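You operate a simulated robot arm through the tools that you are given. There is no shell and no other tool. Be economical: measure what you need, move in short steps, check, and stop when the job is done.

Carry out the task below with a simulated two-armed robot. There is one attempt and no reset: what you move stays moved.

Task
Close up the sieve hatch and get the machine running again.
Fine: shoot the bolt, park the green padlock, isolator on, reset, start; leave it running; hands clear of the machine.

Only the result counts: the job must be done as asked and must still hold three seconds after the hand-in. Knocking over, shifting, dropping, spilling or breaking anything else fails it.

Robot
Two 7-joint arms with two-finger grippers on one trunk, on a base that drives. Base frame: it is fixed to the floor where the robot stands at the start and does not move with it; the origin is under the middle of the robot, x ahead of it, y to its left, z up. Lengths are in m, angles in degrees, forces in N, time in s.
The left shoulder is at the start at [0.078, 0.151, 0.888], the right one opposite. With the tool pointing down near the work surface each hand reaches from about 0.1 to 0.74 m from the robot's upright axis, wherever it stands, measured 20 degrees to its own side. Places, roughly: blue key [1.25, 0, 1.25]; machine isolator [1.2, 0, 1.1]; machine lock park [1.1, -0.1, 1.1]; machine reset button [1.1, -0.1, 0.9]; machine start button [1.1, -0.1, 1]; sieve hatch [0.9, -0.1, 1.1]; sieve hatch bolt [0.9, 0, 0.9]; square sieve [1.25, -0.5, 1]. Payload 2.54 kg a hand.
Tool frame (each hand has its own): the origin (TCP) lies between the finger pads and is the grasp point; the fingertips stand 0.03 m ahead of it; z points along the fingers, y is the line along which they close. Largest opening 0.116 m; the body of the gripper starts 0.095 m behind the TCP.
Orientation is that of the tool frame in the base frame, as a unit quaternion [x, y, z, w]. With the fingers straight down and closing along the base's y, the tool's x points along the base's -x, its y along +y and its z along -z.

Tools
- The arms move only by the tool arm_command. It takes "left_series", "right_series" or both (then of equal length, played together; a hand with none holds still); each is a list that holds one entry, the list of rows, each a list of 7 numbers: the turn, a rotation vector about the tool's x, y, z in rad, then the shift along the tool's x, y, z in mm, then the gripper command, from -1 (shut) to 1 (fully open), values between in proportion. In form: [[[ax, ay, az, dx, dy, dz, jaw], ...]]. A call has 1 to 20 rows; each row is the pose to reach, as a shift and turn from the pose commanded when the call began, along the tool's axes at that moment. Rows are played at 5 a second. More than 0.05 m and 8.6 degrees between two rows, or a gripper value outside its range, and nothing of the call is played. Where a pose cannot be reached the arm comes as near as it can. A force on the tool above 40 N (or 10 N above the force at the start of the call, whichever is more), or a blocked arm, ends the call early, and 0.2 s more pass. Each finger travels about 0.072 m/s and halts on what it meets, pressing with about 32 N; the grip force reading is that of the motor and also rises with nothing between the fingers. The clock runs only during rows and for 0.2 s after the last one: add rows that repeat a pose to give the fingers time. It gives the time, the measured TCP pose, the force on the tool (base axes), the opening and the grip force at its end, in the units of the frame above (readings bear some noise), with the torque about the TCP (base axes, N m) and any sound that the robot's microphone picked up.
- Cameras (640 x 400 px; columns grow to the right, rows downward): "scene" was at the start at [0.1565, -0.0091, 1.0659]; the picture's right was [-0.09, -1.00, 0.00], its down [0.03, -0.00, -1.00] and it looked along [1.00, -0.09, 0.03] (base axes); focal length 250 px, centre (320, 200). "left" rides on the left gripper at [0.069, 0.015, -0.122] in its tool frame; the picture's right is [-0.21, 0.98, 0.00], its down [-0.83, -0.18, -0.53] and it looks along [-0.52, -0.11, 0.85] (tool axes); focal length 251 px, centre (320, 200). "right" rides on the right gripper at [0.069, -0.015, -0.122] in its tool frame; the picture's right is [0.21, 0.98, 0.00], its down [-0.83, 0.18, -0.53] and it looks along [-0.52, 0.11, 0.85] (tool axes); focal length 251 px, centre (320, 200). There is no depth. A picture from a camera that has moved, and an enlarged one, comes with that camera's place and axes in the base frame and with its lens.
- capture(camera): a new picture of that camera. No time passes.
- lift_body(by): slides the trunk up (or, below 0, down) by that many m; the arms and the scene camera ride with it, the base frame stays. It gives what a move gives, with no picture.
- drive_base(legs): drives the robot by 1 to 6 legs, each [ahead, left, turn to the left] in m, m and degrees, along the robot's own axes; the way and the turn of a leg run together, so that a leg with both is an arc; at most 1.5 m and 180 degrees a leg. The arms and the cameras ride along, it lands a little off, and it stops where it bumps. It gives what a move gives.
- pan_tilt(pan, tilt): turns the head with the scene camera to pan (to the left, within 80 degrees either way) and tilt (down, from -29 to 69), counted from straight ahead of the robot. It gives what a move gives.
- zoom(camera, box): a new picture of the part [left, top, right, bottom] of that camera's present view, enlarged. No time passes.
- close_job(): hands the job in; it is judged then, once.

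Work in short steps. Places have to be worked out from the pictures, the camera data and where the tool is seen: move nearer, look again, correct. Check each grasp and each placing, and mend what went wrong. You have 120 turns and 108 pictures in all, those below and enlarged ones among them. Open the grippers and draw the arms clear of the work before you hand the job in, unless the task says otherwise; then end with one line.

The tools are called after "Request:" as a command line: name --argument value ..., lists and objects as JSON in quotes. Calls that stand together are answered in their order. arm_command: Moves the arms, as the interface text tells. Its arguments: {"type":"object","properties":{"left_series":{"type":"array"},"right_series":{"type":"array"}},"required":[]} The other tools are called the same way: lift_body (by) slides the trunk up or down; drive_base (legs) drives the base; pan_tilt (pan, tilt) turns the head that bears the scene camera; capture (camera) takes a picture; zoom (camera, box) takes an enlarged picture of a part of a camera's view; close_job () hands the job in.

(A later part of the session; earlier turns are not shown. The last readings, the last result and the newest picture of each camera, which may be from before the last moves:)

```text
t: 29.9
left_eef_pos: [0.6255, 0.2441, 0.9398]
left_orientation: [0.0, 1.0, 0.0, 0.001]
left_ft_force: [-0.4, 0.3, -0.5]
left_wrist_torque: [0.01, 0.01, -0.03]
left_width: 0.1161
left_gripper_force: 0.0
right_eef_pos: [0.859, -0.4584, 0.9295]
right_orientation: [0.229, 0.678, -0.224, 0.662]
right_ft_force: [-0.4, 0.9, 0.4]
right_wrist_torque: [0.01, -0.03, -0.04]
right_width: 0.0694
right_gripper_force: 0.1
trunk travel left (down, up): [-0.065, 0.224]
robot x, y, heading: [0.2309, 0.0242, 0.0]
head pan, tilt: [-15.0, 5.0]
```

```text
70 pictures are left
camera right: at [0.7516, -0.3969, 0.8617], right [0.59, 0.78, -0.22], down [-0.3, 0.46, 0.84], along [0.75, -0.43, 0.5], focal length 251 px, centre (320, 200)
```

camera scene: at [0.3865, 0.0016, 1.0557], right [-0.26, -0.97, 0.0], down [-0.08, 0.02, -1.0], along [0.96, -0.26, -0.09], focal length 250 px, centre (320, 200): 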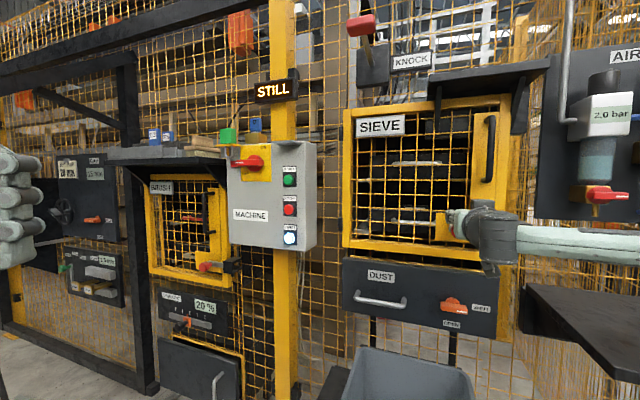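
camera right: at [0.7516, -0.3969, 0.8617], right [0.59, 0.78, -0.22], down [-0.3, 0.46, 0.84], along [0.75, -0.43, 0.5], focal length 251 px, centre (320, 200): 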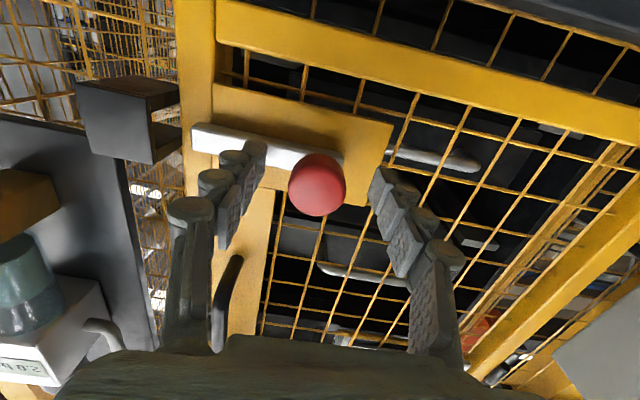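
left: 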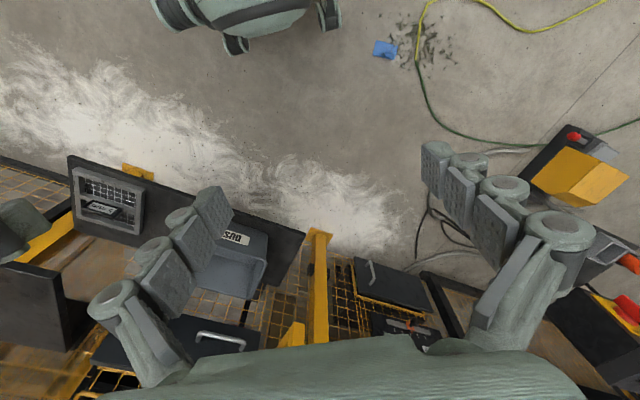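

The knob sits between the fingers. I close on it.

Request:
arm_command --right_series '[[[0, 0, 0, 0, 0, 0, -1], [0, 0, 0, 0, 0, 0, -1], [0, 0, 0, 0, 0, 0, -1], [0, 0, 0, 0, 0, 0, -1]]]'

Request:
capture --camera "right"

```text
t: 30.9
left_eef_pos: [0.6244, 0.2424, 0.941]
left_orientation: [-0.001, 1.0, 0.0, 0.0]
left_ft_force: [-0.3, -0.2, -0.6]
left_wrist_torque: [0.01, 0.0, 0.04]
left_width: 0.1159
left_gripper_force: 0.1
right_eef_pos: [0.8588, -0.4592, 0.9278]
right_orientation: [0.229, 0.678, -0.224, 0.662]
right_ft_force: [-5.8, -4.1, -1.1]
right_wrist_torque: [-0.03, -0.02, 0.41]
right_width: 0.0328
right_gripper_force: 45.3
trunk travel left (down, up): [-0.065, 0.224]
robot x, y, heading: [0.2285, 0.0258, 0.2]
head pan, tilt: [-15.0, 5.0]
```

```text
69 pictures are left
camera right: at [0.751, -0.3973, 0.8617], right [0.59, 0.78, -0.21], down [-0.3, 0.46, 0.84], along [0.75, -0.43, 0.5], focal length 251 px, centre (320, 200)
```

right: 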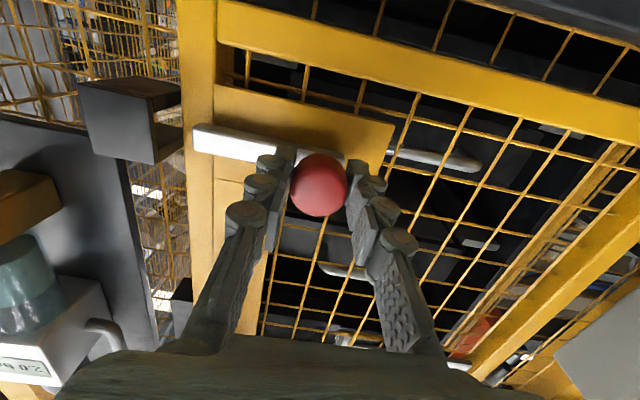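

Gripped (width 33 mm). I slide the bolt along −y_t in small steps until it stops.

Request:
arm_command --right_series '[[[0, 0, 0, 0, -6, 0, -1], [0, 0, 0, 0, -12, 0, -1], [0, 0, 0, 0, -18, 0, -1], [0, 0, 0, 0, -24, 0, -1], [0, 0, 0, 0, -30, 0, -1], [0, 0, 0, 0, -36, 0, -1], [0, 0, 0, 0, -42, 0, -1], [0, 0, 0, 0, -48, 0, -1], [0, 0, 0, 0, -54, 0, -1], [0, 0, 0, 0, -60, 0, -1]]]'

Request:
capture --camera "right"

```text
t: 33.1
left_eef_pos: [0.6268, 0.2452, 0.9395]
left_orientation: [-0.002, 1.0, 0.0, 0.0]
left_ft_force: [-0.6, -0.1, -0.1]
left_wrist_torque: [0.02, 0.0, 0.04]
left_width: 0.116
left_gripper_force: 0.1
right_eef_pos: [0.83, -0.4954, 0.928]
right_orientation: [0.22, 0.681, -0.217, 0.664]
right_ft_force: [13.3, -0.1, -0.3]
right_wrist_torque: [-0.05, 0.11, 0.24]
right_width: 0.0325
right_gripper_force: 44.8
trunk travel left (down, up): [-0.065, 0.224]
robot x, y, heading: [0.2335, 0.0224, 0.3]
head pan, tilt: [-15.0, 5.0]
stopped in row 10 (right hand): the force on the tool passed its limit at 42 N (the readings are from after the stop); the commanded pose is now the measured one
```

```text
68 pictures are left
camera right: at [0.7216, -0.4364, 0.8618], right [0.57, 0.79, -0.22], down [-0.31, 0.45, 0.84], along [0.76, -0.41, 0.5], focal length 251 px, centre (320, 200)
```

right: 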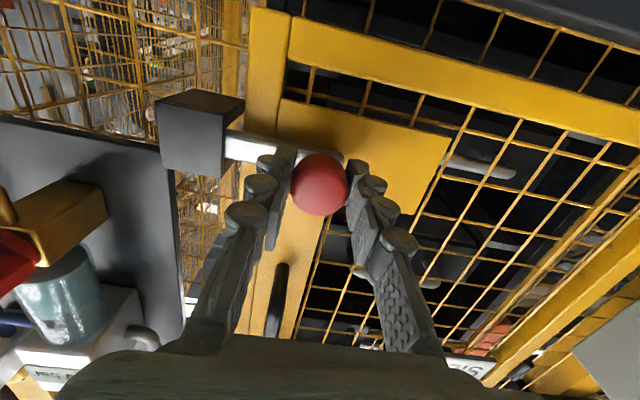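

The bolt slid ~46 mm into the keeper and stopped hard. I release, back off and inspect.

Request:
arm_command --right_series '[[[0, 0, 0, 0, 0, 0, 0.2], [0, 0, 0, 0, 0, 0, 0.2], [0, 0, 0, 0, 0, 0, 0.2], [0, 0, 0, 0, 0, -40, 0.2], [0, 0, 0, 0, 0, -80, 0.2], [0, 0, 0, 0, 0, -100, 0.2]]]'

Request:
zoom --camera "right" --box '[120, 50, 440, 250]'

Request:
zoom --camera "scene" --box '[320, 80, 560, 290]'

```text
t: 34.5
left_eef_pos: [0.6258, 0.2451, 0.94]
left_orientation: [-0.002, 1.0, 0.0, 0.0]
left_ft_force: [-0.5, 0.5, 0.9]
left_wrist_torque: [0.01, 0.01, 0.01]
left_width: 0.116
left_gripper_force: 0.0
right_eef_pos: [0.7478, -0.4366, 0.9307]
right_orientation: [0.221, 0.68, -0.218, 0.664]
right_ft_force: [0.0, 0.0, -0.9]
right_wrist_torque: [-0.02, -0.01, 0.0]
right_width: 0.0696
right_gripper_force: 0.1
trunk travel left (down, up): [-0.065, 0.224]
robot x, y, heading: [0.2313, 0.0246, 0.2]
head pan, tilt: [-15.0, 5.0]
```

```text
2.00 times, centred on (280, 150) of right
camera zoom: at [0.6389, -0.3773, 0.8645], right [0.57, 0.79, -0.22], down [-0.31, 0.45, 0.84], along [0.76, -0.41, 0.5], focal length 503 px, centre (400, 300)
```

zoom: 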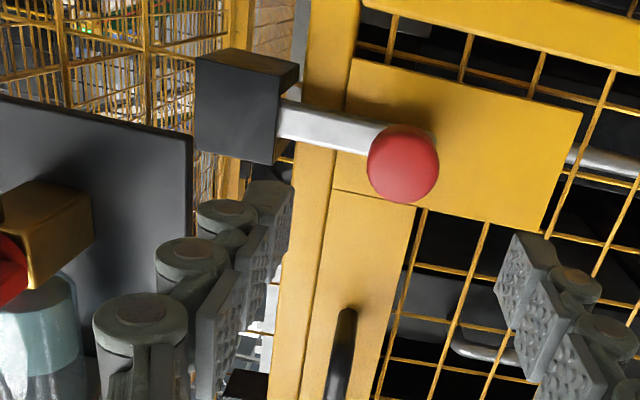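

```text
1.90 times, centred on (440, 185) of scene
camera zoom: at [0.3871, 0.0024, 0.9957], right [-0.26, -0.97, 0.0], down [-0.08, 0.02, -1.0], along [0.96, -0.25, -0.09], focal length 476 px, centre (91, 229)
```

zoom: 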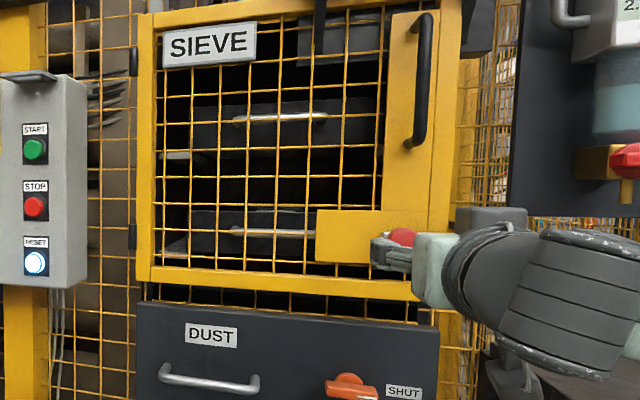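

The bolt is through into the keeper. Next the panel (isolator ≈(1.15,0.01,1.095), start ≈(1.12,−0.10,1.05)). I retract the hand, raise the trunk and drive toward the panel.

Request:
arm_command --right_series '[[[0, 0, 0, 0, 0, -40, 0.2], [0, 0, 0, -30, 40, -80, 0.2], [0, 0, 0, -60, 80, -110, 0.2], [0, 0, 0, -60, 80, -110, 0.2]]]'

Request:
lift_body --by 0.1

Request:
drive_base --legs '[[0.06, 0.175, 0]]'

Request:
pan_tilt --pan -18 --tilt 5

Request:
capture --camera "scene"

Request:
capture --camera "right"

```text
refused: row 2 steps farther than a row can; nothing moved
```

```text
t: 35.9
left_eef_pos: [0.6252, 0.2449, 1.0397]
left_orientation: [-0.002, 1.0, 0.0, -0.001]
left_ft_force: [0.4, -0.6, -0.1]
left_wrist_torque: [0.01, 0.01, 0.0]
left_width: 0.116
left_gripper_force: 0.1
right_eef_pos: [0.7482, -0.4372, 1.0303]
right_orientation: [0.221, 0.68, -0.217, 0.665]
right_ft_force: [0.3, 0.3, 0.0]
right_wrist_torque: [0.01, 0.01, -0.02]
right_width: 0.0695
right_gripper_force: 0.0
trunk travel left (down, up): [-0.165, 0.124]
robot x, y, heading: [0.2304, 0.0264, 0.1]
head pan, tilt: [-15.0, 5.0]
```

```text
t: 38.2
left_eef_pos: [0.6838, 0.4252, 1.0387]
left_orientation: [-0.004, 1.0, 0.0, 0.0]
left_ft_force: [-1.2, -0.2, -0.2]
left_wrist_torque: [-0.03, -0.01, 0.01]
left_width: 0.1159
left_gripper_force: 0.1
right_eef_pos: [0.8075, -0.2553, 1.0303]
right_orientation: [0.22, 0.68, -0.217, 0.665]
right_ft_force: [0.0, 0.4, -0.7]
right_wrist_torque: [-0.05, 0.0, 0.0]
right_width: 0.0696
right_gripper_force: 0.0
trunk travel left (down, up): [-0.165, 0.124]
robot x, y, heading: [0.2906, 0.2061, 0.3]
head pan, tilt: [-15.0, 5.0]
```

```text
t: 38.9
left_eef_pos: [0.684, 0.4254, 1.0394]
left_orientation: [-0.004, 1.0, 0.0, 0.0]
left_ft_force: [-0.4, 0.7, -0.3]
left_wrist_torque: [0.0, 0.02, -0.03]
left_width: 0.1162
left_gripper_force: 0.1
right_eef_pos: [0.8071, -0.2554, 1.0318]
right_orientation: [0.22, 0.68, -0.216, 0.665]
right_ft_force: [0.3, -0.6, 1.1]
right_wrist_torque: [0.03, -0.03, 0.03]
right_width: 0.0697
right_gripper_force: 0.1
trunk travel left (down, up): [-0.165, 0.124]
robot x, y, heading: [0.2931, 0.2034, 0.5]
head pan, tilt: [-18.0, 5.0]
```

```text
65 pictures are left
camera scene: at [0.4452, 0.1782, 1.0957], right [-0.3, -0.95, 0.0], down [-0.08, 0.03, -1.0], along [0.95, -0.3, -0.09], focal length 250 px, centre (320, 200)
```

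scene: 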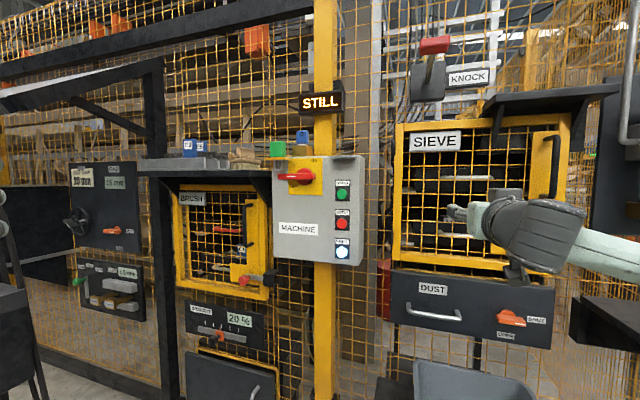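

```text
64 pictures are left
camera right: at [0.6994, -0.1965, 0.9646], right [0.57, 0.79, -0.22], down [-0.31, 0.45, 0.84], along [0.76, -0.41, 0.5], focal length 251 px, centre (320, 200)
```

right: 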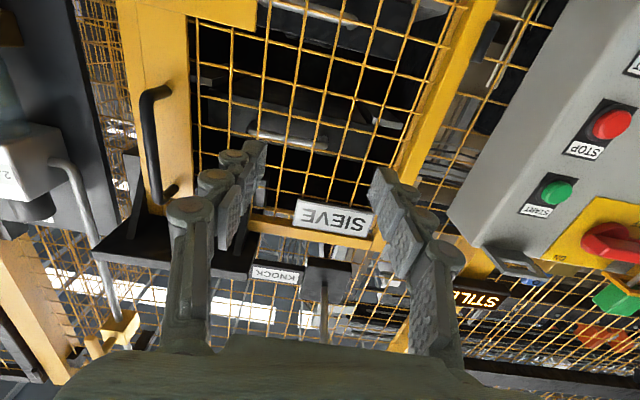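

All fine despite the refused retract (the hand stayed clear). I zoom in on the panel with padlock, isolator, and park.

Request:
zoom --camera "scene" --box '[250, 120, 380, 200]'

Request:
zoom --camera "scene" --box '[260, 130, 320, 190]'

Request:
zoom --camera "right" --box '[440, 160, 640, 330]'

```text
4.92 times, centred on (315, 160) of scene
camera zoom: at [0.4452, 0.1782, 1.0957], right [-0.3, -0.95, 0.0], down [-0.08, 0.03, -1.0], along [0.95, -0.3, -0.09], focal length 1230 px, centre (345, 397)
```

zoom: 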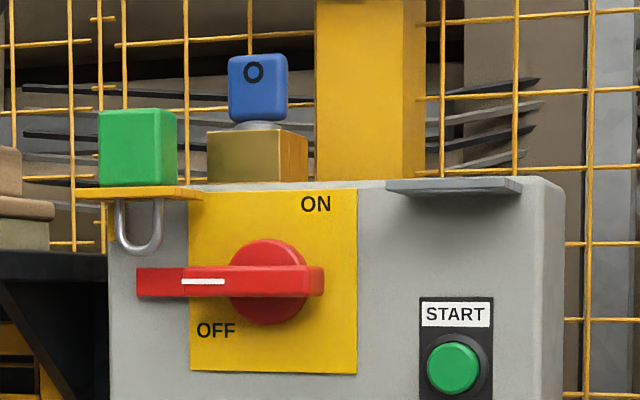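

```text
6.67 times, centred on (290, 160) of scene
camera zoom: at [0.4452, 0.1782, 1.0957], right [-0.3, -0.95, 0.0], down [-0.08, 0.03, -1.0], along [0.95, -0.3, -0.09], focal length 1666 px, centre (520, 467)
```

zoom: 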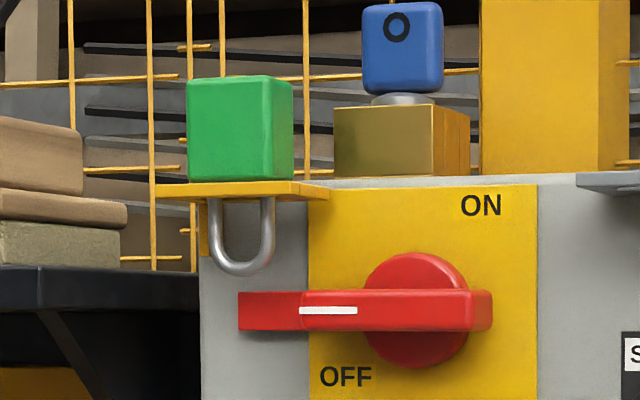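

```text
2.35 times, centred on (540, 245) of right
camera zoom: at [0.6994, -0.1965, 0.9646], right [0.57, 0.79, -0.22], down [-0.31, 0.45, 0.84], along [0.76, -0.41, 0.5], focal length 592 px, centre (-198, 94)
```

zoom: 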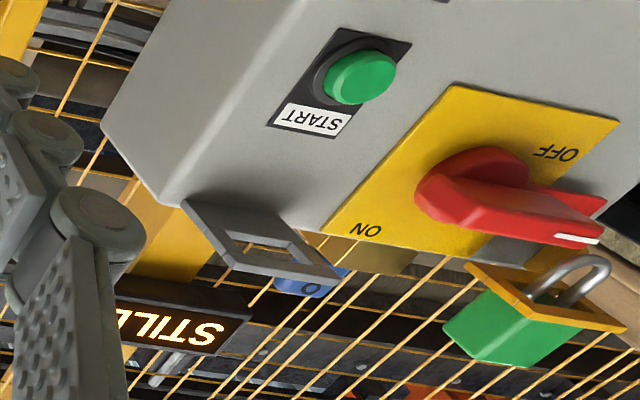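

Everything triangulates well: padlock body ≈(1.194,0.071,1.178), park slot ≈(1.082,−0.087,1.150), isolator ≈(1.17,0,1.098), start ≈(1.106,−0.096,1.048); panel normal ≈(−0.81,0.585), matching the hand's yaw. I drive 8 cm ahead.

Request:
drive_base --legs '[[0.08, 0, 0]]'

```text
t: 39.9
left_eef_pos: [0.7634, 0.4261, 1.0396]
left_orientation: [-0.003, 1.0, 0.0, 0.0]
left_ft_force: [-0.5, 0.2, 0.1]
left_wrist_torque: [-0.01, 0.0, 0.02]
left_width: 0.1161
left_gripper_force: 0.1
right_eef_pos: [0.8874, -0.2539, 1.0307]
right_orientation: [0.22, 0.68, -0.216, 0.665]
right_ft_force: [-0.3, 0.4, 0.0]
right_wrist_torque: [-0.03, 0.02, 0.0]
right_width: 0.0698
right_gripper_force: 0.1
trunk travel left (down, up): [-0.165, 0.124]
robot x, y, heading: [0.3649, 0.2047, 0.1]
head pan, tilt: [-18.0, 5.0]
```

I pull the left hand back to keep it clear, and carry the right hand to a standoff in front of the padlock.

Request:
arm_command --left_series '[[[0, 0, 0, 30, 0, 0, 0], [0, 0, 0, 60, 0, 0, 0], [0, 0, 0, 90, 0, 0, 0], [0, 0, 0, 120, 0, 0, 0], [0, 0, 0, 150, 0, 0, 0], [0, 0, 0, 150, 0, 0, 0], [0, 0, 0, 150, 0, 0, 0], [0, 0, 0, 150, 0, 0, 0], [0, 0, 0, 150, 0, 0, 0], [0, 0, 0, 150, 0, 0, 0], [0, 0, 0, 150, 0, 0, 0], [0, 0, 0, 150, 0, 0, 0], [0, 0, 0, 150, 0, 0, 0], [0, 0, 0, 150, 0, 0, 0]]]' --right_series '[[[0, 0, 0, 0, 0, -30, 0.3], [0, 0, 0, -12, 20, -60, 0.3], [0, 0, 0, -25, 60, -60, 0.3], [0, 0, 0, -38, 100, -60, 0.3], [0, 0, 0, -52, 140, -60, 0.3], [0, 0, 0, -66, 180, -60, 0.3], [0, 0, 0, -80, 220, -60, 0.3], [0, 0, 0, -95, 260, -60, 0.3], [0, 0, 0, -110, 300, -60, 0.3], [0, 0, 0, -125, 340, -60, 0.3], [0, 0, 0, -140, 380, -60, 0.3], [0, 0, 0, -149, 420, -58, 0.3], [0, 0, 0, -149, 443, -55, 0.3], [0, 0, 0, -149, 443, -55, 0.3]]]'

Request:
capture --camera "right"

Request:
capture --camera "scene"

```text
t: 42.9
left_eef_pos: [0.612, 0.4249, 1.0391]
left_orientation: [-0.004, 1.0, 0.0, 0.0]
left_ft_force: [0.7, -0.7, 1.0]
left_wrist_torque: [0.01, 0.0, 0.0]
left_width: 0.0583
left_gripper_force: 0.1
right_eef_pos: [1.1039, 0.1349, 1.1819]
right_orientation: [0.221, 0.68, -0.217, 0.665]
right_ft_force: [0.4, 0.2, 0.5]
right_wrist_torque: [-0.02, -0.03, 0.03]
right_width: 0.0755
right_gripper_force: 0.0
trunk travel left (down, up): [-0.165, 0.124]
robot x, y, heading: [0.3679, 0.2088, 0.7]
head pan, tilt: [-18.0, 5.0]
```

```text
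60 pictures are left
camera right: at [0.9954, 0.1948, 1.1151], right [0.57, 0.79, -0.22], down [-0.31, 0.45, 0.84], along [0.76, -0.41, 0.5], focal length 251 px, centre (320, 200)
```

right: 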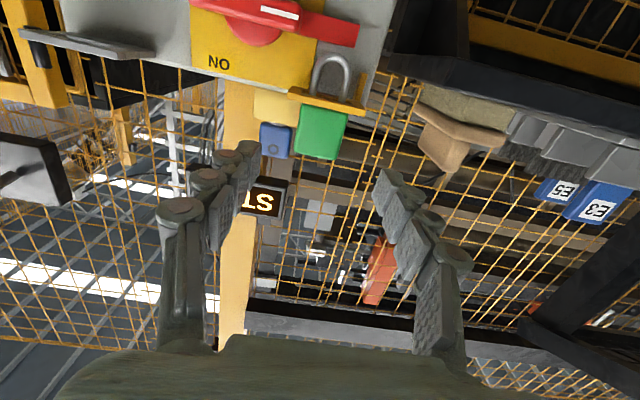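

```text
59 pictures are left
camera scene: at [0.524, 0.1786, 1.0957], right [-0.3, -0.95, 0.0], down [-0.08, 0.03, -1.0], along [0.95, -0.3, -0.09], focal length 250 px, centre (320, 200)
```

scene: 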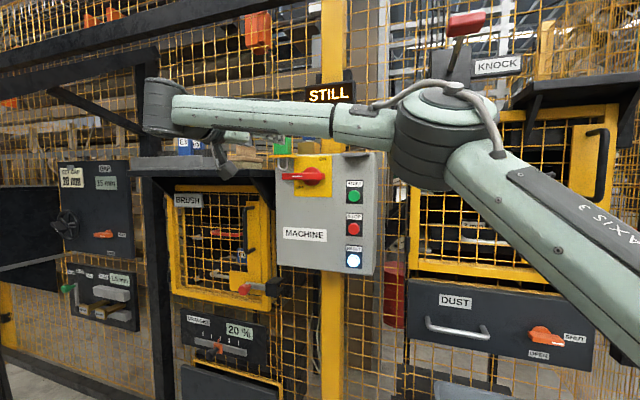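

The padlock is dead ahead, 108 mm from the TCP. I advance 100 mm and look before gripping.

Request:
arm_command --right_series '[[[0, 0, 0, -1, 0, 30, 0.3], [0, 0, 0, -2, 0, 60, 0.3], [0, 0, 0, -3, 0, 85, 0.3], [0, 0, 0, -3, 0, 100, 0.3], [0, 0, 0, -3, 0, 100, 0.3]]]'

Request:
capture --camera "right"

```text
t: 44.1
left_eef_pos: [0.612, 0.4257, 1.0383]
left_orientation: [-0.004, 1.0, 0.0, 0.0]
left_ft_force: [-0.7, 0.3, 0.6]
left_wrist_torque: [0.03, 0.03, 0.03]
left_width: 0.0579
left_gripper_force: 0.0
right_eef_pos: [1.1864, 0.075, 1.1826]
right_orientation: [0.219, 0.68, -0.216, 0.665]
right_ft_force: [-0.5, 0.3, -0.2]
right_wrist_torque: [-0.01, -0.01, -0.01]
right_width: 0.0754
right_gripper_force: 0.0
trunk travel left (down, up): [-0.165, 0.124]
robot x, y, heading: [0.3674, 0.2076, 0.6]
head pan, tilt: [-18.0, 5.0]
```

```text
58 pictures are left
camera right: at [1.0772, 0.1349, 1.1162], right [0.57, 0.79, -0.22], down [-0.31, 0.45, 0.84], along [0.76, -0.41, 0.5], focal length 251 px, centre (320, 200)
```

right: 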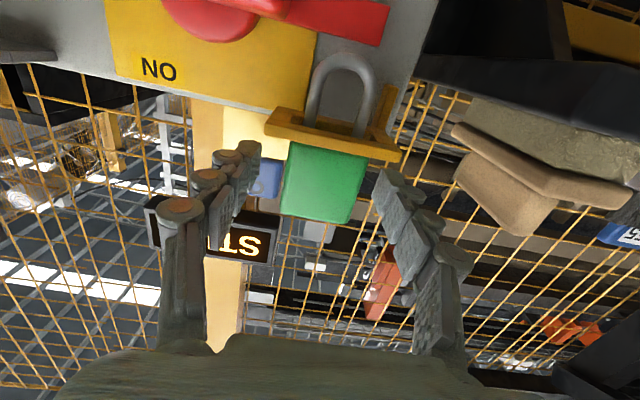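

The body is between the fingers, above the tab. I close on it.

Request:
arm_command --right_series '[[[0, 0, 0, 0, 0, 0, -0.5], [0, 0, 0, 0, 0, 0, -1], [0, 0, 0, 0, 0, 0, -1], [0, 0, 0, 0, 0, 0, -1]]]'

Request:
capture --camera "right"

```text
t: 45.1
left_eef_pos: [0.6115, 0.4265, 1.0395]
left_orientation: [-0.004, 1.0, 0.0, 0.0]
left_ft_force: [-0.1, -0.3, 0.2]
left_wrist_torque: [0.02, 0.05, 0.01]
left_width: 0.0581
left_gripper_force: 0.1
right_eef_pos: [1.1849, 0.076, 1.1827]
right_orientation: [0.22, 0.68, -0.216, 0.665]
right_ft_force: [0.7, 0.8, -0.3]
right_wrist_torque: [0.01, 0.02, 0.03]
right_width: 0.0403
right_gripper_force: 32.7
trunk travel left (down, up): [-0.165, 0.124]
robot x, y, heading: [0.3697, 0.2062, 0.4]
head pan, tilt: [-18.0, 5.0]
```

```text
57 pictures are left
camera right: at [1.077, 0.135, 1.116], right [0.57, 0.79, -0.22], down [-0.31, 0.45, 0.84], along [0.76, -0.41, 0.5], focal length 251 px, centre (320, 200)
```

right: 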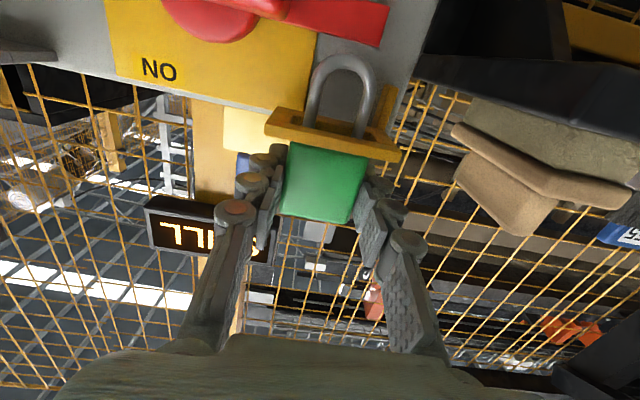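

Gripped at 40 mm. I lift straight up 65 mm so the shackle clears the tab.

Request:
arm_command --right_series '[[[0, 0, 0, -10, 0, 0, -1], [0, 0, 0, -20, 0, 0, -1], [0, 0, 0, -32, 0, 0, -1], [0, 0, 0, -44, 0, 0, -1], [0, 0, 0, -56, 0, 0, -1], [0, 0, 0, -68, 0, 0, -1], [0, 0, 0, -68, 0, 0, -1]]]'

Request:
capture --camera "right"

```text
t: 46.7
left_eef_pos: [0.612, 0.425, 1.0395]
left_orientation: [-0.003, 1.0, -0.001, 0.0]
left_ft_force: [0.6, -0.3, -0.9]
left_wrist_torque: [0.0, 0.0, 0.01]
left_width: 0.058
left_gripper_force: 0.1
right_eef_pos: [1.187, 0.0735, 1.2495]
right_orientation: [0.221, 0.68, -0.217, 0.665]
right_ft_force: [-0.3, 0.4, 0.1]
right_wrist_torque: [0.0, 0.01, 0.0]
right_width: 0.0404
right_gripper_force: 31.8
trunk travel left (down, up): [-0.165, 0.124]
robot x, y, heading: [0.3705, 0.2072, 0.2]
head pan, tilt: [-18.0, 5.0]
```

```text
56 pictures are left
camera right: at [1.0794, 0.1325, 1.1821], right [0.57, 0.79, -0.22], down [-0.31, 0.45, 0.84], along [0.76, -0.41, 0.5], focal length 251 px, centre (320, 200)
```

right: 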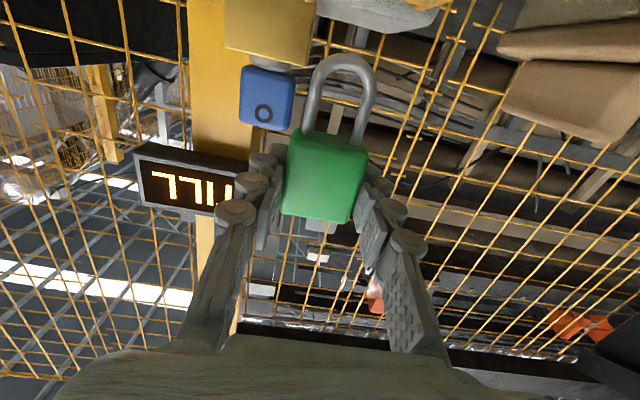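

The padlock is free. I move back slightly, shift 193 mm right to above the park slot, and look.

Request:
arm_command --right_series '[[[0, 0, 0, 0, 0, -20, -1], [0, 0, 0, 0, -30, -30, -1], [0, 0, 0, 0, -60, -30, -1], [0, 0, 0, 0, -90, -30, -1], [0, 0, 0, 0, -120, -30, -1], [0, 0, 0, 0, -150, -30, -1], [0, 0, 0, 0, -180, -30, -1], [0, 0, 0, 0, -193, -20, -1], [0, 0, 0, 0, -193, -20, -1]]]'

Request:
capture --camera "right"

Request:
capture --camera "scene"

```text
t: 48.7
left_eef_pos: [0.6133, 0.4253, 1.0392]
left_orientation: [-0.003, 1.0, 0.0, -0.001]
left_ft_force: [-0.3, -0.2, -0.3]
left_wrist_torque: [-0.04, -0.02, -0.02]
left_width: 0.0579
left_gripper_force: 0.0
right_eef_pos: [1.0578, -0.0691, 1.2494]
right_orientation: [0.221, 0.68, -0.217, 0.664]
right_ft_force: [0.1, -0.2, -1.2]
right_wrist_torque: [0.01, -0.02, 0.01]
right_width: 0.0405
right_gripper_force: 32.5
trunk travel left (down, up): [-0.165, 0.124]
robot x, y, heading: [0.367, 0.2076, 0.5]
head pan, tilt: [-18.0, 5.0]
```

```text
55 pictures are left
camera right: at [0.9503, -0.0107, 1.1826], right [0.57, 0.79, -0.22], down [-0.31, 0.45, 0.84], along [0.76, -0.41, 0.5], focal length 251 px, centre (320, 200)
```

right: 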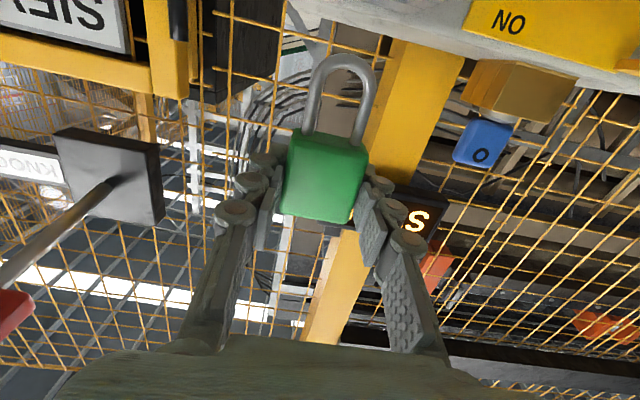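

```text
54 pictures are left
camera scene: at [0.5241, 0.1787, 1.0956], right [-0.3, -0.95, 0.0], down [-0.08, 0.03, -1.0], along [0.95, -0.3, -0.09], focal length 250 px, centre (320, 200)
```

scene: 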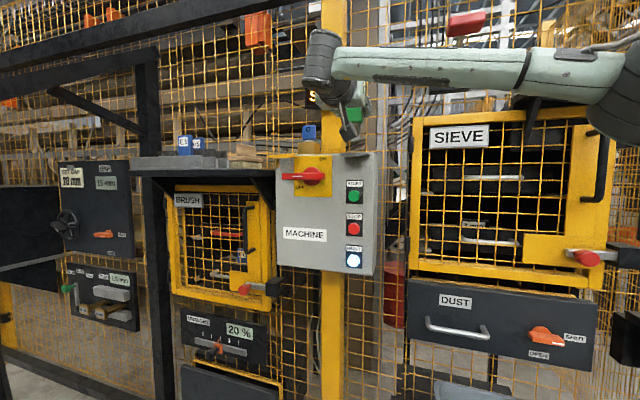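

I zoom the scene camera to compare the shackle with the park tab below it.

Request:
zoom --camera "scene" --box '[290, 90, 400, 170]'

```text
5.00 times, centred on (345, 130) of scene
camera zoom: at [0.5241, 0.1787, 1.0956], right [-0.3, -0.95, 0.0], down [-0.08, 0.03, -1.0], along [0.95, -0.3, -0.09], focal length 1250 px, centre (195, 550)
```

zoom: 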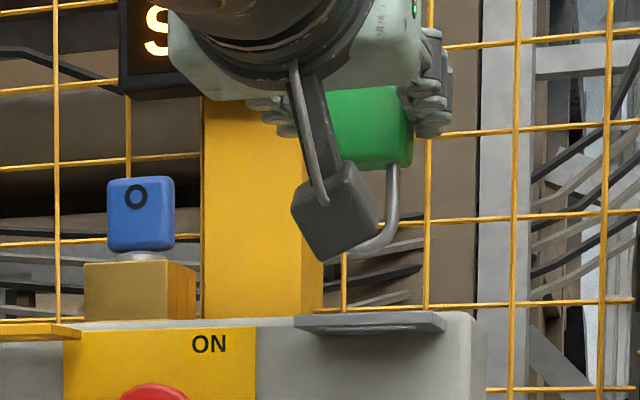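

To measure the slot accurately I back off, lower, and shift right so the wrist camera sees the park tab beside the padlock.

Request:
arm_command --right_series '[[[0, 0, 0, 0, 0, -40, -1], [0, 0, 0, 10, -20, -80, -1], [0, 0, 0, 40, -40, -100, -1], [0, 0, 0, 70, -60, -100, -1], [0, 0, 0, 100, -80, -100, -1], [0, 0, 0, 100, -80, -100, -1]]]'

Request:
capture --camera "right"

Request:
zoom --camera "right" --box '[340, 40, 600, 200]'

```text
t: 50.1
left_eef_pos: [0.6127, 0.4257, 1.0406]
left_orientation: [-0.003, 1.0, 0.0, 0.0]
left_ft_force: [-0.5, -0.6, 0.4]
left_wrist_torque: [0.01, -0.01, 0.0]
left_width: 0.058
left_gripper_force: 0.1
right_eef_pos: [0.9279, -0.076, 1.1526]
right_orientation: [0.221, 0.68, -0.217, 0.665]
right_ft_force: [-0.2, 0.0, -1.2]
right_wrist_torque: [0.05, 0.0, 0.01]
right_width: 0.0407
right_gripper_force: 32.1
trunk travel left (down, up): [-0.165, 0.124]
robot x, y, heading: [0.3683, 0.2081, 0.4]
head pan, tilt: [-18.0, 5.0]
```

```text
52 pictures are left
camera right: at [0.8191, -0.0172, 1.086], right [0.57, 0.79, -0.22], down [-0.31, 0.45, 0.84], along [0.76, -0.41, 0.5], focal length 251 px, centre (320, 200)
```

right: 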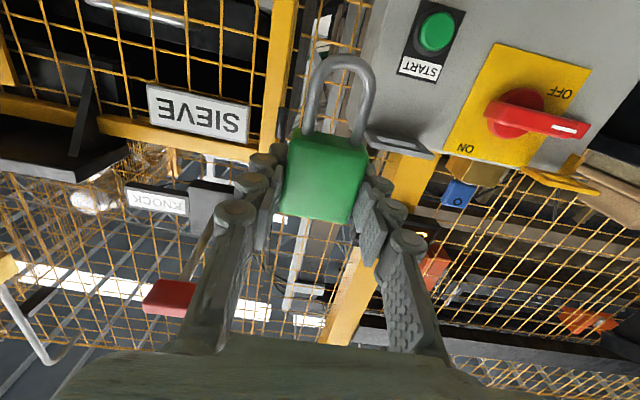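

```text
2.46 times, centred on (470, 120) of right
camera zoom: at [0.8191, -0.0172, 1.086], right [0.57, 0.79, -0.22], down [-0.31, 0.45, 0.84], along [0.76, -0.41, 0.5], focal length 619 px, centre (-49, 397)
```

zoom: 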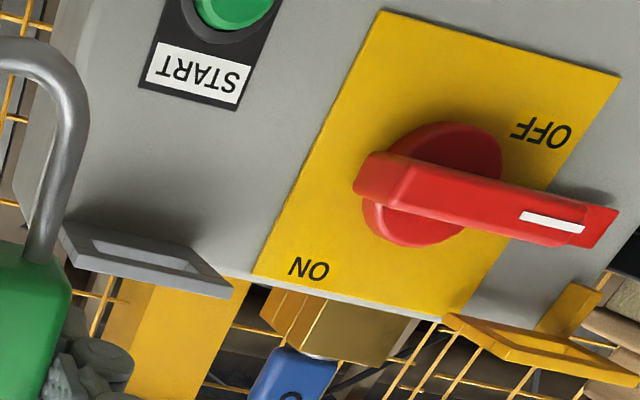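

Slot refined to (1.082,−0.089,1.151); shackle sits ~10 mm ahead of the TCP. Target TCP ≈(1.0755,−0.0835). I go back up and hover there.

Request:
arm_command --right_series '[[[0, 0, 0, -35, 10, 0, -1], [0, 0, 0, -70, 30, 0, -1], [0, 0, 0, -97, 60, 10, -1], [0, 0, 0, -97, 81, 45, -1], [0, 0, 0, -97, 81, 85, -1], [0, 0, 0, -97, 81, 110, -1], [0, 0, 0, -97, 81, 124, -1], [0, 0, 0, -97, 81, 124, -1]]]'

Request:
zoom --camera "scene" --box '[290, 90, 400, 170]'

```text
t: 51.9
left_eef_pos: [0.6128, 0.426, 1.0381]
left_orientation: [-0.003, 1.0, 0.0, -0.001]
left_ft_force: [0.3, 0.2, 0.0]
left_wrist_torque: [0.01, 0.03, -0.01]
left_width: 0.0579
left_gripper_force: 0.0
right_eef_pos: [1.0791, -0.0849, 1.2461]
right_orientation: [0.221, 0.68, -0.217, 0.664]
right_ft_force: [-0.4, -0.3, -1.2]
right_wrist_torque: [0.0, 0.0, -0.02]
right_width: 0.0404
right_gripper_force: 32.2
trunk travel left (down, up): [-0.165, 0.124]
robot x, y, heading: [0.3694, 0.2068, 0.3]
head pan, tilt: [-18.0, 5.0]
```

```text
5.00 times, centred on (345, 130) of scene
camera zoom: at [0.5241, 0.1786, 1.0956], right [-0.3, -0.95, 0.0], down [-0.08, 0.03, -1.0], along [0.95, -0.3, -0.09], focal length 1250 px, centre (195, 550)
```

zoom: 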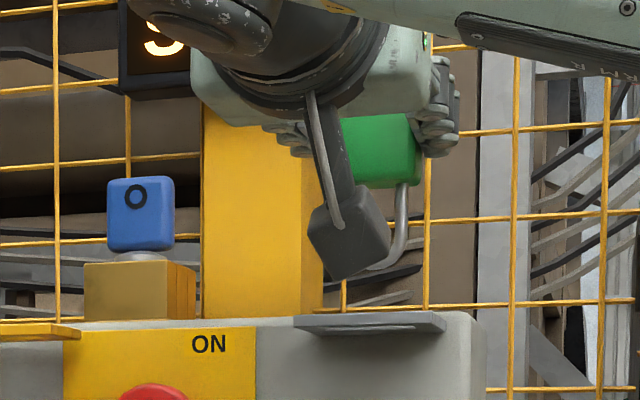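

Position is within ~3 mm of target; I trim 2 mm back and lower 22 mm so the shackle is just above the slot, then check.

Request:
arm_command --right_series '[[[0, 0, 0, 8, 0, -1, -1], [0, 0, 0, 16, 0, -2, -1], [0, 0, 0, 24, 0, -2, -1], [0, 0, 0, 24, 0, -2, -1]]]'

Request:
capture --camera "right"

Request:
zoom --camera "scene" --box '[310, 100, 390, 170]'

```text
t: 52.9
left_eef_pos: [0.6119, 0.4258, 1.0402]
left_orientation: [-0.004, 1.0, 0.0, 0.0]
left_ft_force: [-0.5, 0.5, -0.4]
left_wrist_torque: [0.03, 0.0, 0.03]
left_width: 0.0579
left_gripper_force: 0.0
right_eef_pos: [1.0751, -0.0812, 1.2226]
right_orientation: [0.22, 0.68, -0.217, 0.665]
right_ft_force: [0.7, 0.1, -0.5]
right_wrist_torque: [0.04, -0.02, 0.0]
right_width: 0.0404
right_gripper_force: 31.9
trunk travel left (down, up): [-0.165, 0.124]
robot x, y, heading: [0.3716, 0.2078, 0.7]
head pan, tilt: [-18.0, 5.0]
```

```text
49 pictures are left
camera right: at [0.967, -0.0222, 1.1559], right [0.57, 0.79, -0.22], down [-0.31, 0.45, 0.84], along [0.76, -0.41, 0.5], focal length 251 px, centre (320, 200)
```

right: 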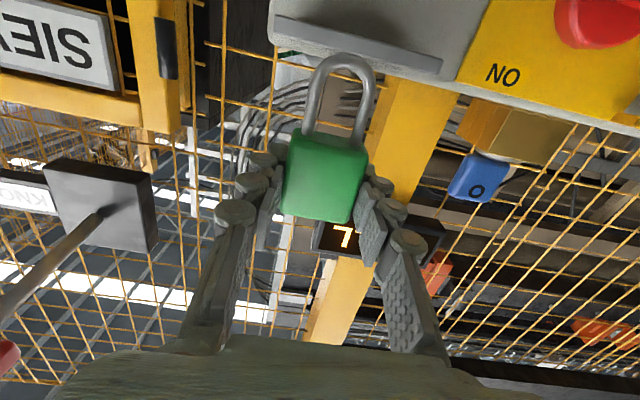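

```text
5.71 times, centred on (350, 135) of scene
camera zoom: at [0.5241, 0.1786, 1.0956], right [-0.3, -0.95, 0.0], down [-0.08, 0.03, -1.0], along [0.95, -0.3, -0.09], focal length 1428 px, centre (149, 571)
```

zoom: 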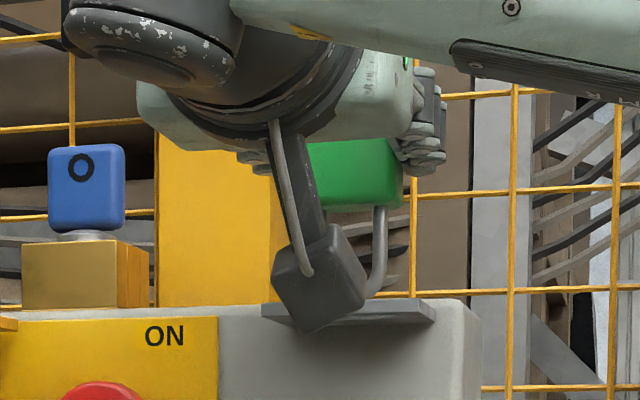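

The shackle bottom computes to (1.081,−0.0885,1.157) versus slot (1.082,−0.089): aligned. I lower 14 mm with a 1 mm trim and check the force.

Request:
arm_command --right_series '[[[0, 0, 0, 5, 1, 1, -1], [0, 0, 0, 10, 1, 1, -1], [0, 0, 0, 15, 1, 1, -1], [0, 0, 0, 15, 1, 1, -1]]]'

Request:
capture --camera "right"

Request:
zoom --camera "scene" --box '[310, 100, 390, 170]'

```text
t: 53.9
left_eef_pos: [0.613, 0.4261, 1.0395]
left_orientation: [-0.003, 1.0, 0.0, -0.001]
left_ft_force: [-0.3, -0.1, -0.1]
left_wrist_torque: [-0.02, -0.03, -0.03]
left_width: 0.0579
left_gripper_force: 0.0
right_eef_pos: [1.0786, -0.0814, 1.208]
right_orientation: [0.219, 0.68, -0.216, 0.665]
right_ft_force: [-0.2, -0.3, -1.1]
right_wrist_torque: [0.03, 0.05, -0.05]
right_width: 0.0406
right_gripper_force: 32.1
trunk travel left (down, up): [-0.165, 0.124]
robot x, y, heading: [0.3714, 0.2098, 0.5]
head pan, tilt: [-18.0, 5.0]
```

```text
47 pictures are left
camera right: at [0.9687, -0.0222, 1.1407], right [0.57, 0.79, -0.22], down [-0.31, 0.45, 0.84], along [0.76, -0.41, 0.5], focal length 251 px, centre (320, 200)
```

right: 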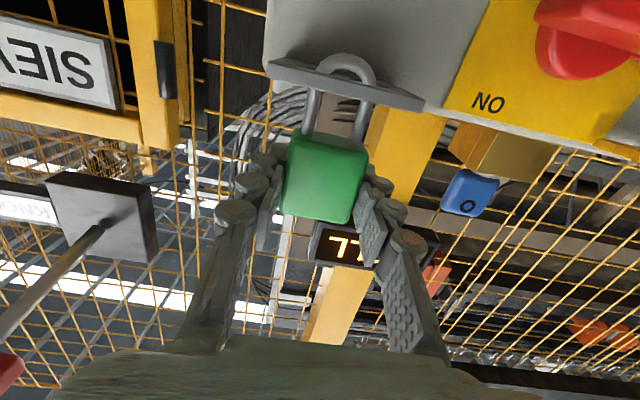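

```text
5.71 times, centred on (350, 135) of scene
camera zoom: at [0.5241, 0.1786, 1.0956], right [-0.3, -0.95, 0.0], down [-0.08, 0.03, -1.0], along [0.95, -0.3, -0.09], focal length 1428 px, centre (149, 571)
```

zoom: 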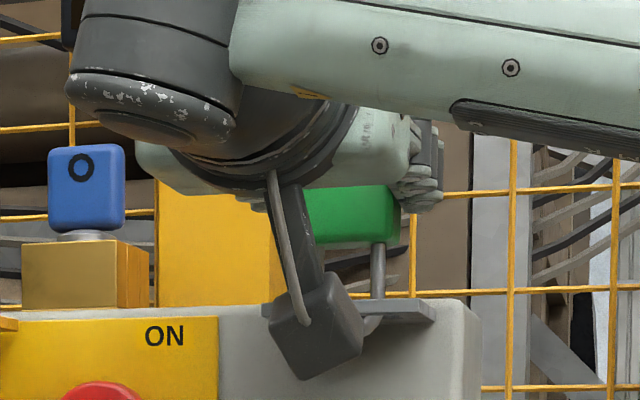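

The shackle has entered the slot with no force. I lower the rest (26 mm) gently.

Request:
arm_command --right_series '[[[0, 0, 0, 6, 0, 0, -1], [0, 0, 0, 12, 0, 0, -1], [0, 0, 0, 17, 0, 0, -1], [0, 0, 0, 21, 0, 0, -1], [0, 0, 0, 24, 0, 0, -1], [0, 0, 0, 24, 0, 0, -1]]]'

Request:
capture --camera "right"

Request:
zoom --camera "scene" --box '[310, 100, 390, 170]'

```text
t: 55.3
left_eef_pos: [0.6124, 0.4243, 1.0407]
left_orientation: [-0.003, 1.0, 0.001, 0.001]
left_ft_force: [0.4, 0.7, 0.0]
left_wrist_torque: [-0.02, 0.0, 0.0]
left_width: 0.058
left_gripper_force: 0.1
right_eef_pos: [1.0768, -0.0807, 1.1828]
right_orientation: [0.22, 0.68, -0.216, 0.665]
right_ft_force: [0.2, 0.0, -1.4]
right_wrist_torque: [0.01, -0.01, -0.01]
right_width: 0.0405
right_gripper_force: 31.9
trunk travel left (down, up): [-0.165, 0.124]
robot x, y, heading: [0.3691, 0.2057, 0.5]
head pan, tilt: [-18.0, 5.0]
```

```text
45 pictures are left
camera right: at [0.9679, -0.0219, 1.1168], right [0.57, 0.79, -0.22], down [-0.31, 0.45, 0.84], along [0.76, -0.41, 0.5], focal length 251 px, centre (320, 200)
```

right: 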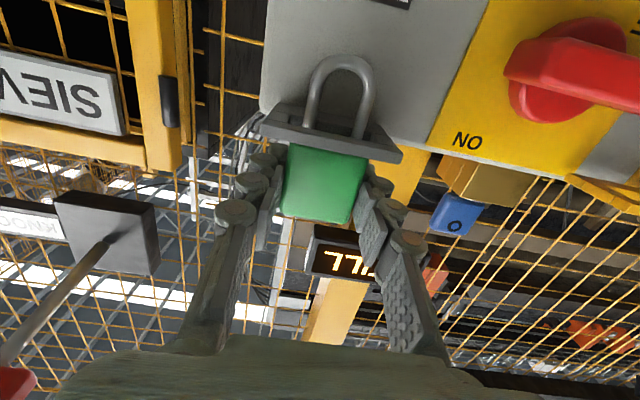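

```text
5.71 times, centred on (350, 135) of scene
camera zoom: at [0.5241, 0.1786, 1.0956], right [-0.3, -0.95, 0.0], down [-0.08, 0.03, -1.0], along [0.95, -0.3, -0.09], focal length 1428 px, centre (149, 571)
```

zoom: 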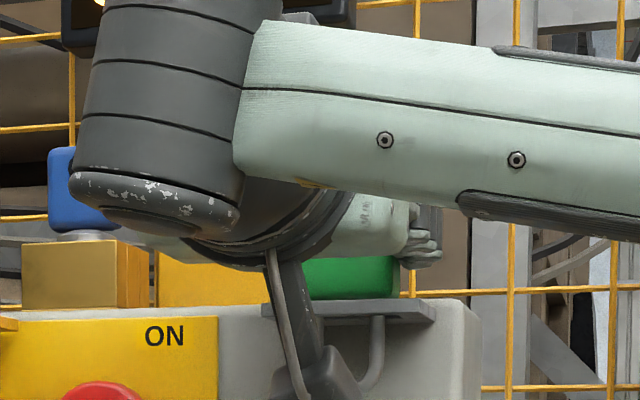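

The padlock sits in the slot, at most a mm or two above the tab. I lower 2 mm more, open gently, and back straight out.

Request:
arm_command --right_series '[[[0, 0, 0, 2, 0, 0, -1], [0, 0, 0, 2, 0, 0, -0.3], [0, 0, 0, 2, 0, 0, 0], [0, 0, 0, 2, 0, 0, 0.2], [0, 0, 0, 2, 0, 0, 0.2], [0, 0, 0, 2, 0, -30, 0.2], [0, 0, 0, 2, 0, -60, 0.2], [0, 0, 0, 2, 0, -90, 0.2], [0, 0, 0, 2, 0, -100, 0.2]]]'

Request:
capture --camera "right"

```text
t: 57.3
left_eef_pos: [0.6122, 0.4259, 1.0396]
left_orientation: [-0.004, 1.0, -0.001, 0.001]
left_ft_force: [0.3, -0.1, 0.1]
left_wrist_torque: [-0.03, 0.0, 0.05]
left_width: 0.0577
left_gripper_force: 0.0
right_eef_pos: [0.9957, -0.0209, 1.1845]
right_orientation: [0.22, 0.68, -0.217, 0.665]
right_ft_force: [-1.0, -0.2, -0.6]
right_wrist_torque: [0.01, 0.02, 0.03]
right_width: 0.0698
right_gripper_force: 0.0
trunk travel left (down, up): [-0.165, 0.124]
robot x, y, heading: [0.3686, 0.2071, 0.4]
head pan, tilt: [-18.0, 5.0]
```

```text
43 pictures are left
camera right: at [0.8873, 0.0373, 1.1177], right [0.57, 0.79, -0.22], down [-0.31, 0.45, 0.84], along [0.76, -0.41, 0.5], focal length 251 px, centre (320, 200)
```

right: 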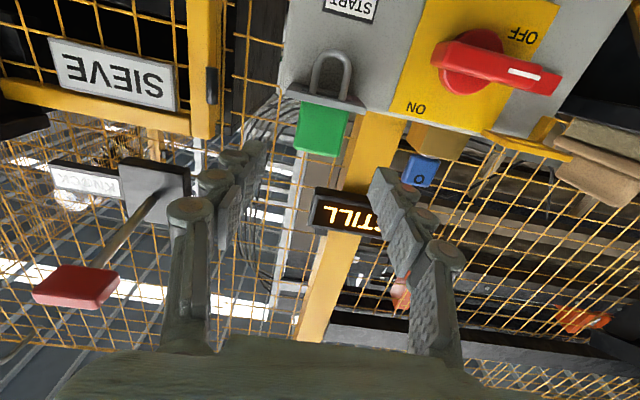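

The padlock is parked. Next the isolator: hub at about lateral 0.677, z 1.098, handle pointing left. I go below the handle's left arm with closed fingers, off the panel, and look.

Request:
arm_command --right_series '[[[0, 0, 0, 0, 30, 0, -1], [0, 0, 0, 20, 60, 0, -1], [0, 0, 0, 45, 90, 0, -1], [0, 0, 0, 70, 120, 0, -1], [0, 0, 0, 95, 145, 0, -1], [0, 0, 0, 130, 160, 0, -1], [0, 0, 0, 130, 160, 20, -1], [0, 0, 0, 130, 160, 20, -1]]]'

Request:
capture --camera "right"

Request:
zoom --camera "scene" --box '[250, 110, 390, 200]'

```text
t: 59.1
left_eef_pos: [0.6126, 0.4258, 1.0403]
left_orientation: [-0.004, 1.0, 0.001, 0.0]
left_ft_force: [0.4, 1.0, 0.1]
left_wrist_torque: [0.0, -0.03, 0.02]
left_width: 0.0581
left_gripper_force: 0.0
right_eef_pos: [1.103, 0.0968, 1.0538]
right_orientation: [0.22, 0.68, -0.217, 0.665]
right_ft_force: [0.1, -0.1, 0.2]
right_wrist_torque: [0.03, -0.01, 0.01]
right_width: 0.0001
right_gripper_force: 28.6
trunk travel left (down, up): [-0.165, 0.124]
robot x, y, heading: [0.3697, 0.2073, 0.6]
head pan, tilt: [-18.0, 5.0]
```

```text
42 pictures are left
camera right: at [0.9946, 0.1558, 0.9879], right [0.57, 0.79, -0.22], down [-0.31, 0.45, 0.84], along [0.76, -0.41, 0.5], focal length 251 px, centre (320, 200)
```

right: 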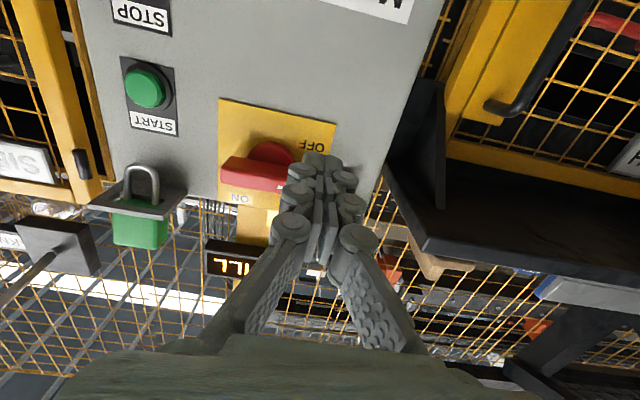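

```text
4.44 times, centred on (320, 155) of scene
camera zoom: at [0.524, 0.1787, 1.0957], right [-0.3, -0.95, 0.0], down [-0.08, 0.03, -1.0], along [0.95, -0.3, -0.09], focal length 1111 px, centre (320, 400)
```

zoom: 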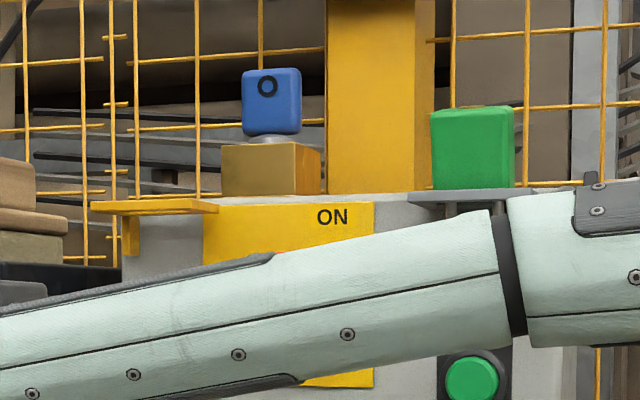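

Aligned below the left arm. I push in 71 mm and sweep up along the arc to about 45°.

Request:
arm_command --right_series '[[[0, 0, 0, 0, 0, 30, -1], [0, 0, 0, 0, 2, 60, -1], [0, 0, 0, 0, 2, 71, -1], [0, 0, 0, -12, 2, 71, -1], [0, 0, 0, -22, 2, 71, -1], [0, 0, 0, -29, 5, 71, -1], [0, 0, 0, -36, 7, 71, -1], [0, 0, 0, -43, 7, 71, -1], [0, 0, 0, -49, 6, 71, -1], [0, 0, 0, -55, 4, 71, -1], [0, 0, 0, -61, 2, 71, -1]]]'

Request:
capture --camera "right"

```text
t: 61.5
left_eef_pos: [0.6117, 0.4261, 1.04]
left_orientation: [-0.004, 1.0, -0.001, -0.001]
left_ft_force: [-0.5, -0.4, 0.0]
left_wrist_torque: [0.0, -0.02, -0.04]
left_width: 0.0582
left_gripper_force: 0.0
right_eef_pos: [1.1626, 0.0544, 1.1129]
right_orientation: [0.221, 0.679, -0.217, 0.665]
right_ft_force: [0.6, 0.2, -0.2]
right_wrist_torque: [0.0, -0.02, 0.04]
right_width: 0.0001
right_gripper_force: 28.2
trunk travel left (down, up): [-0.165, 0.124]
robot x, y, heading: [0.3689, 0.2082, 0.4]
head pan, tilt: [-18.0, 5.0]
```

```text
40 pictures are left
camera right: at [1.0545, 0.115, 1.0464], right [0.57, 0.79, -0.22], down [-0.31, 0.45, 0.84], along [0.76, -0.41, 0.5], focal length 251 px, centre (320, 200)
```

right: 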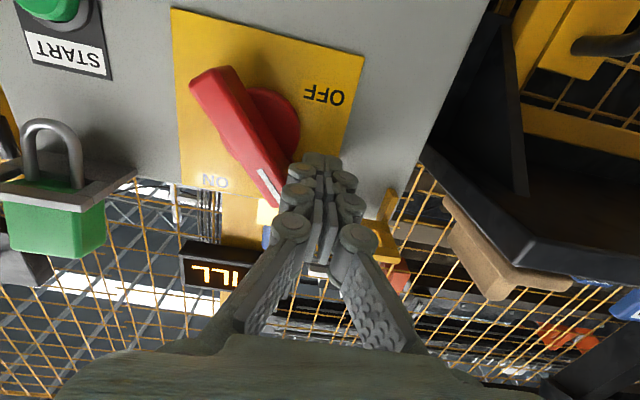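

The handle is turning (~50°). I continue the arc to vertical.

Request:
arm_command --right_series '[[[0, 0, 0, -4, -4, 0, -1], [0, 0, 0, -8, -8, 0, -1], [0, 0, 0, -11, -13, 0, -1], [0, 0, 0, -13, -17, 0, -1], [0, 0, 0, -15, -21, 0, -1], [0, 0, 0, -16, -25, 0, -1], [0, 0, 0, -16, -29, 0, -1], [0, 0, 0, -16, -29, 0, -1]]]'

Request:
capture --camera "right"

```text
t: 63.3
left_eef_pos: [0.6151, 0.4292, 1.0378]
left_orientation: [-0.004, 1.0, -0.002, -0.002]
left_ft_force: [-0.3, 0.1, 0.0]
left_wrist_torque: [-0.01, 0.01, -0.02]
left_width: 0.0582
left_gripper_force: 0.0
right_eef_pos: [1.1515, 0.0432, 1.1252]
right_orientation: [0.212, 0.684, -0.213, 0.665]
right_ft_force: [22.5, 29.1, -4.2]
right_wrist_torque: [0.06, -0.04, 0.24]
right_width: 0.0
right_gripper_force: 29.2
trunk travel left (down, up): [-0.165, 0.124]
robot x, y, heading: [0.369, 0.2076, 0.6]
head pan, tilt: [-18.0, 5.0]
```

```text
39 pictures are left
camera right: at [1.0412, 0.0992, 1.0591], right [0.56, 0.8, -0.22], down [-0.31, 0.45, 0.84], along [0.77, -0.39, 0.5], focal length 251 px, centre (320, 200)
```

right: 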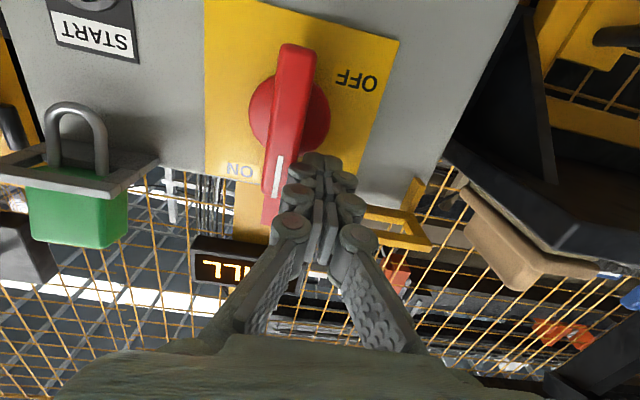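

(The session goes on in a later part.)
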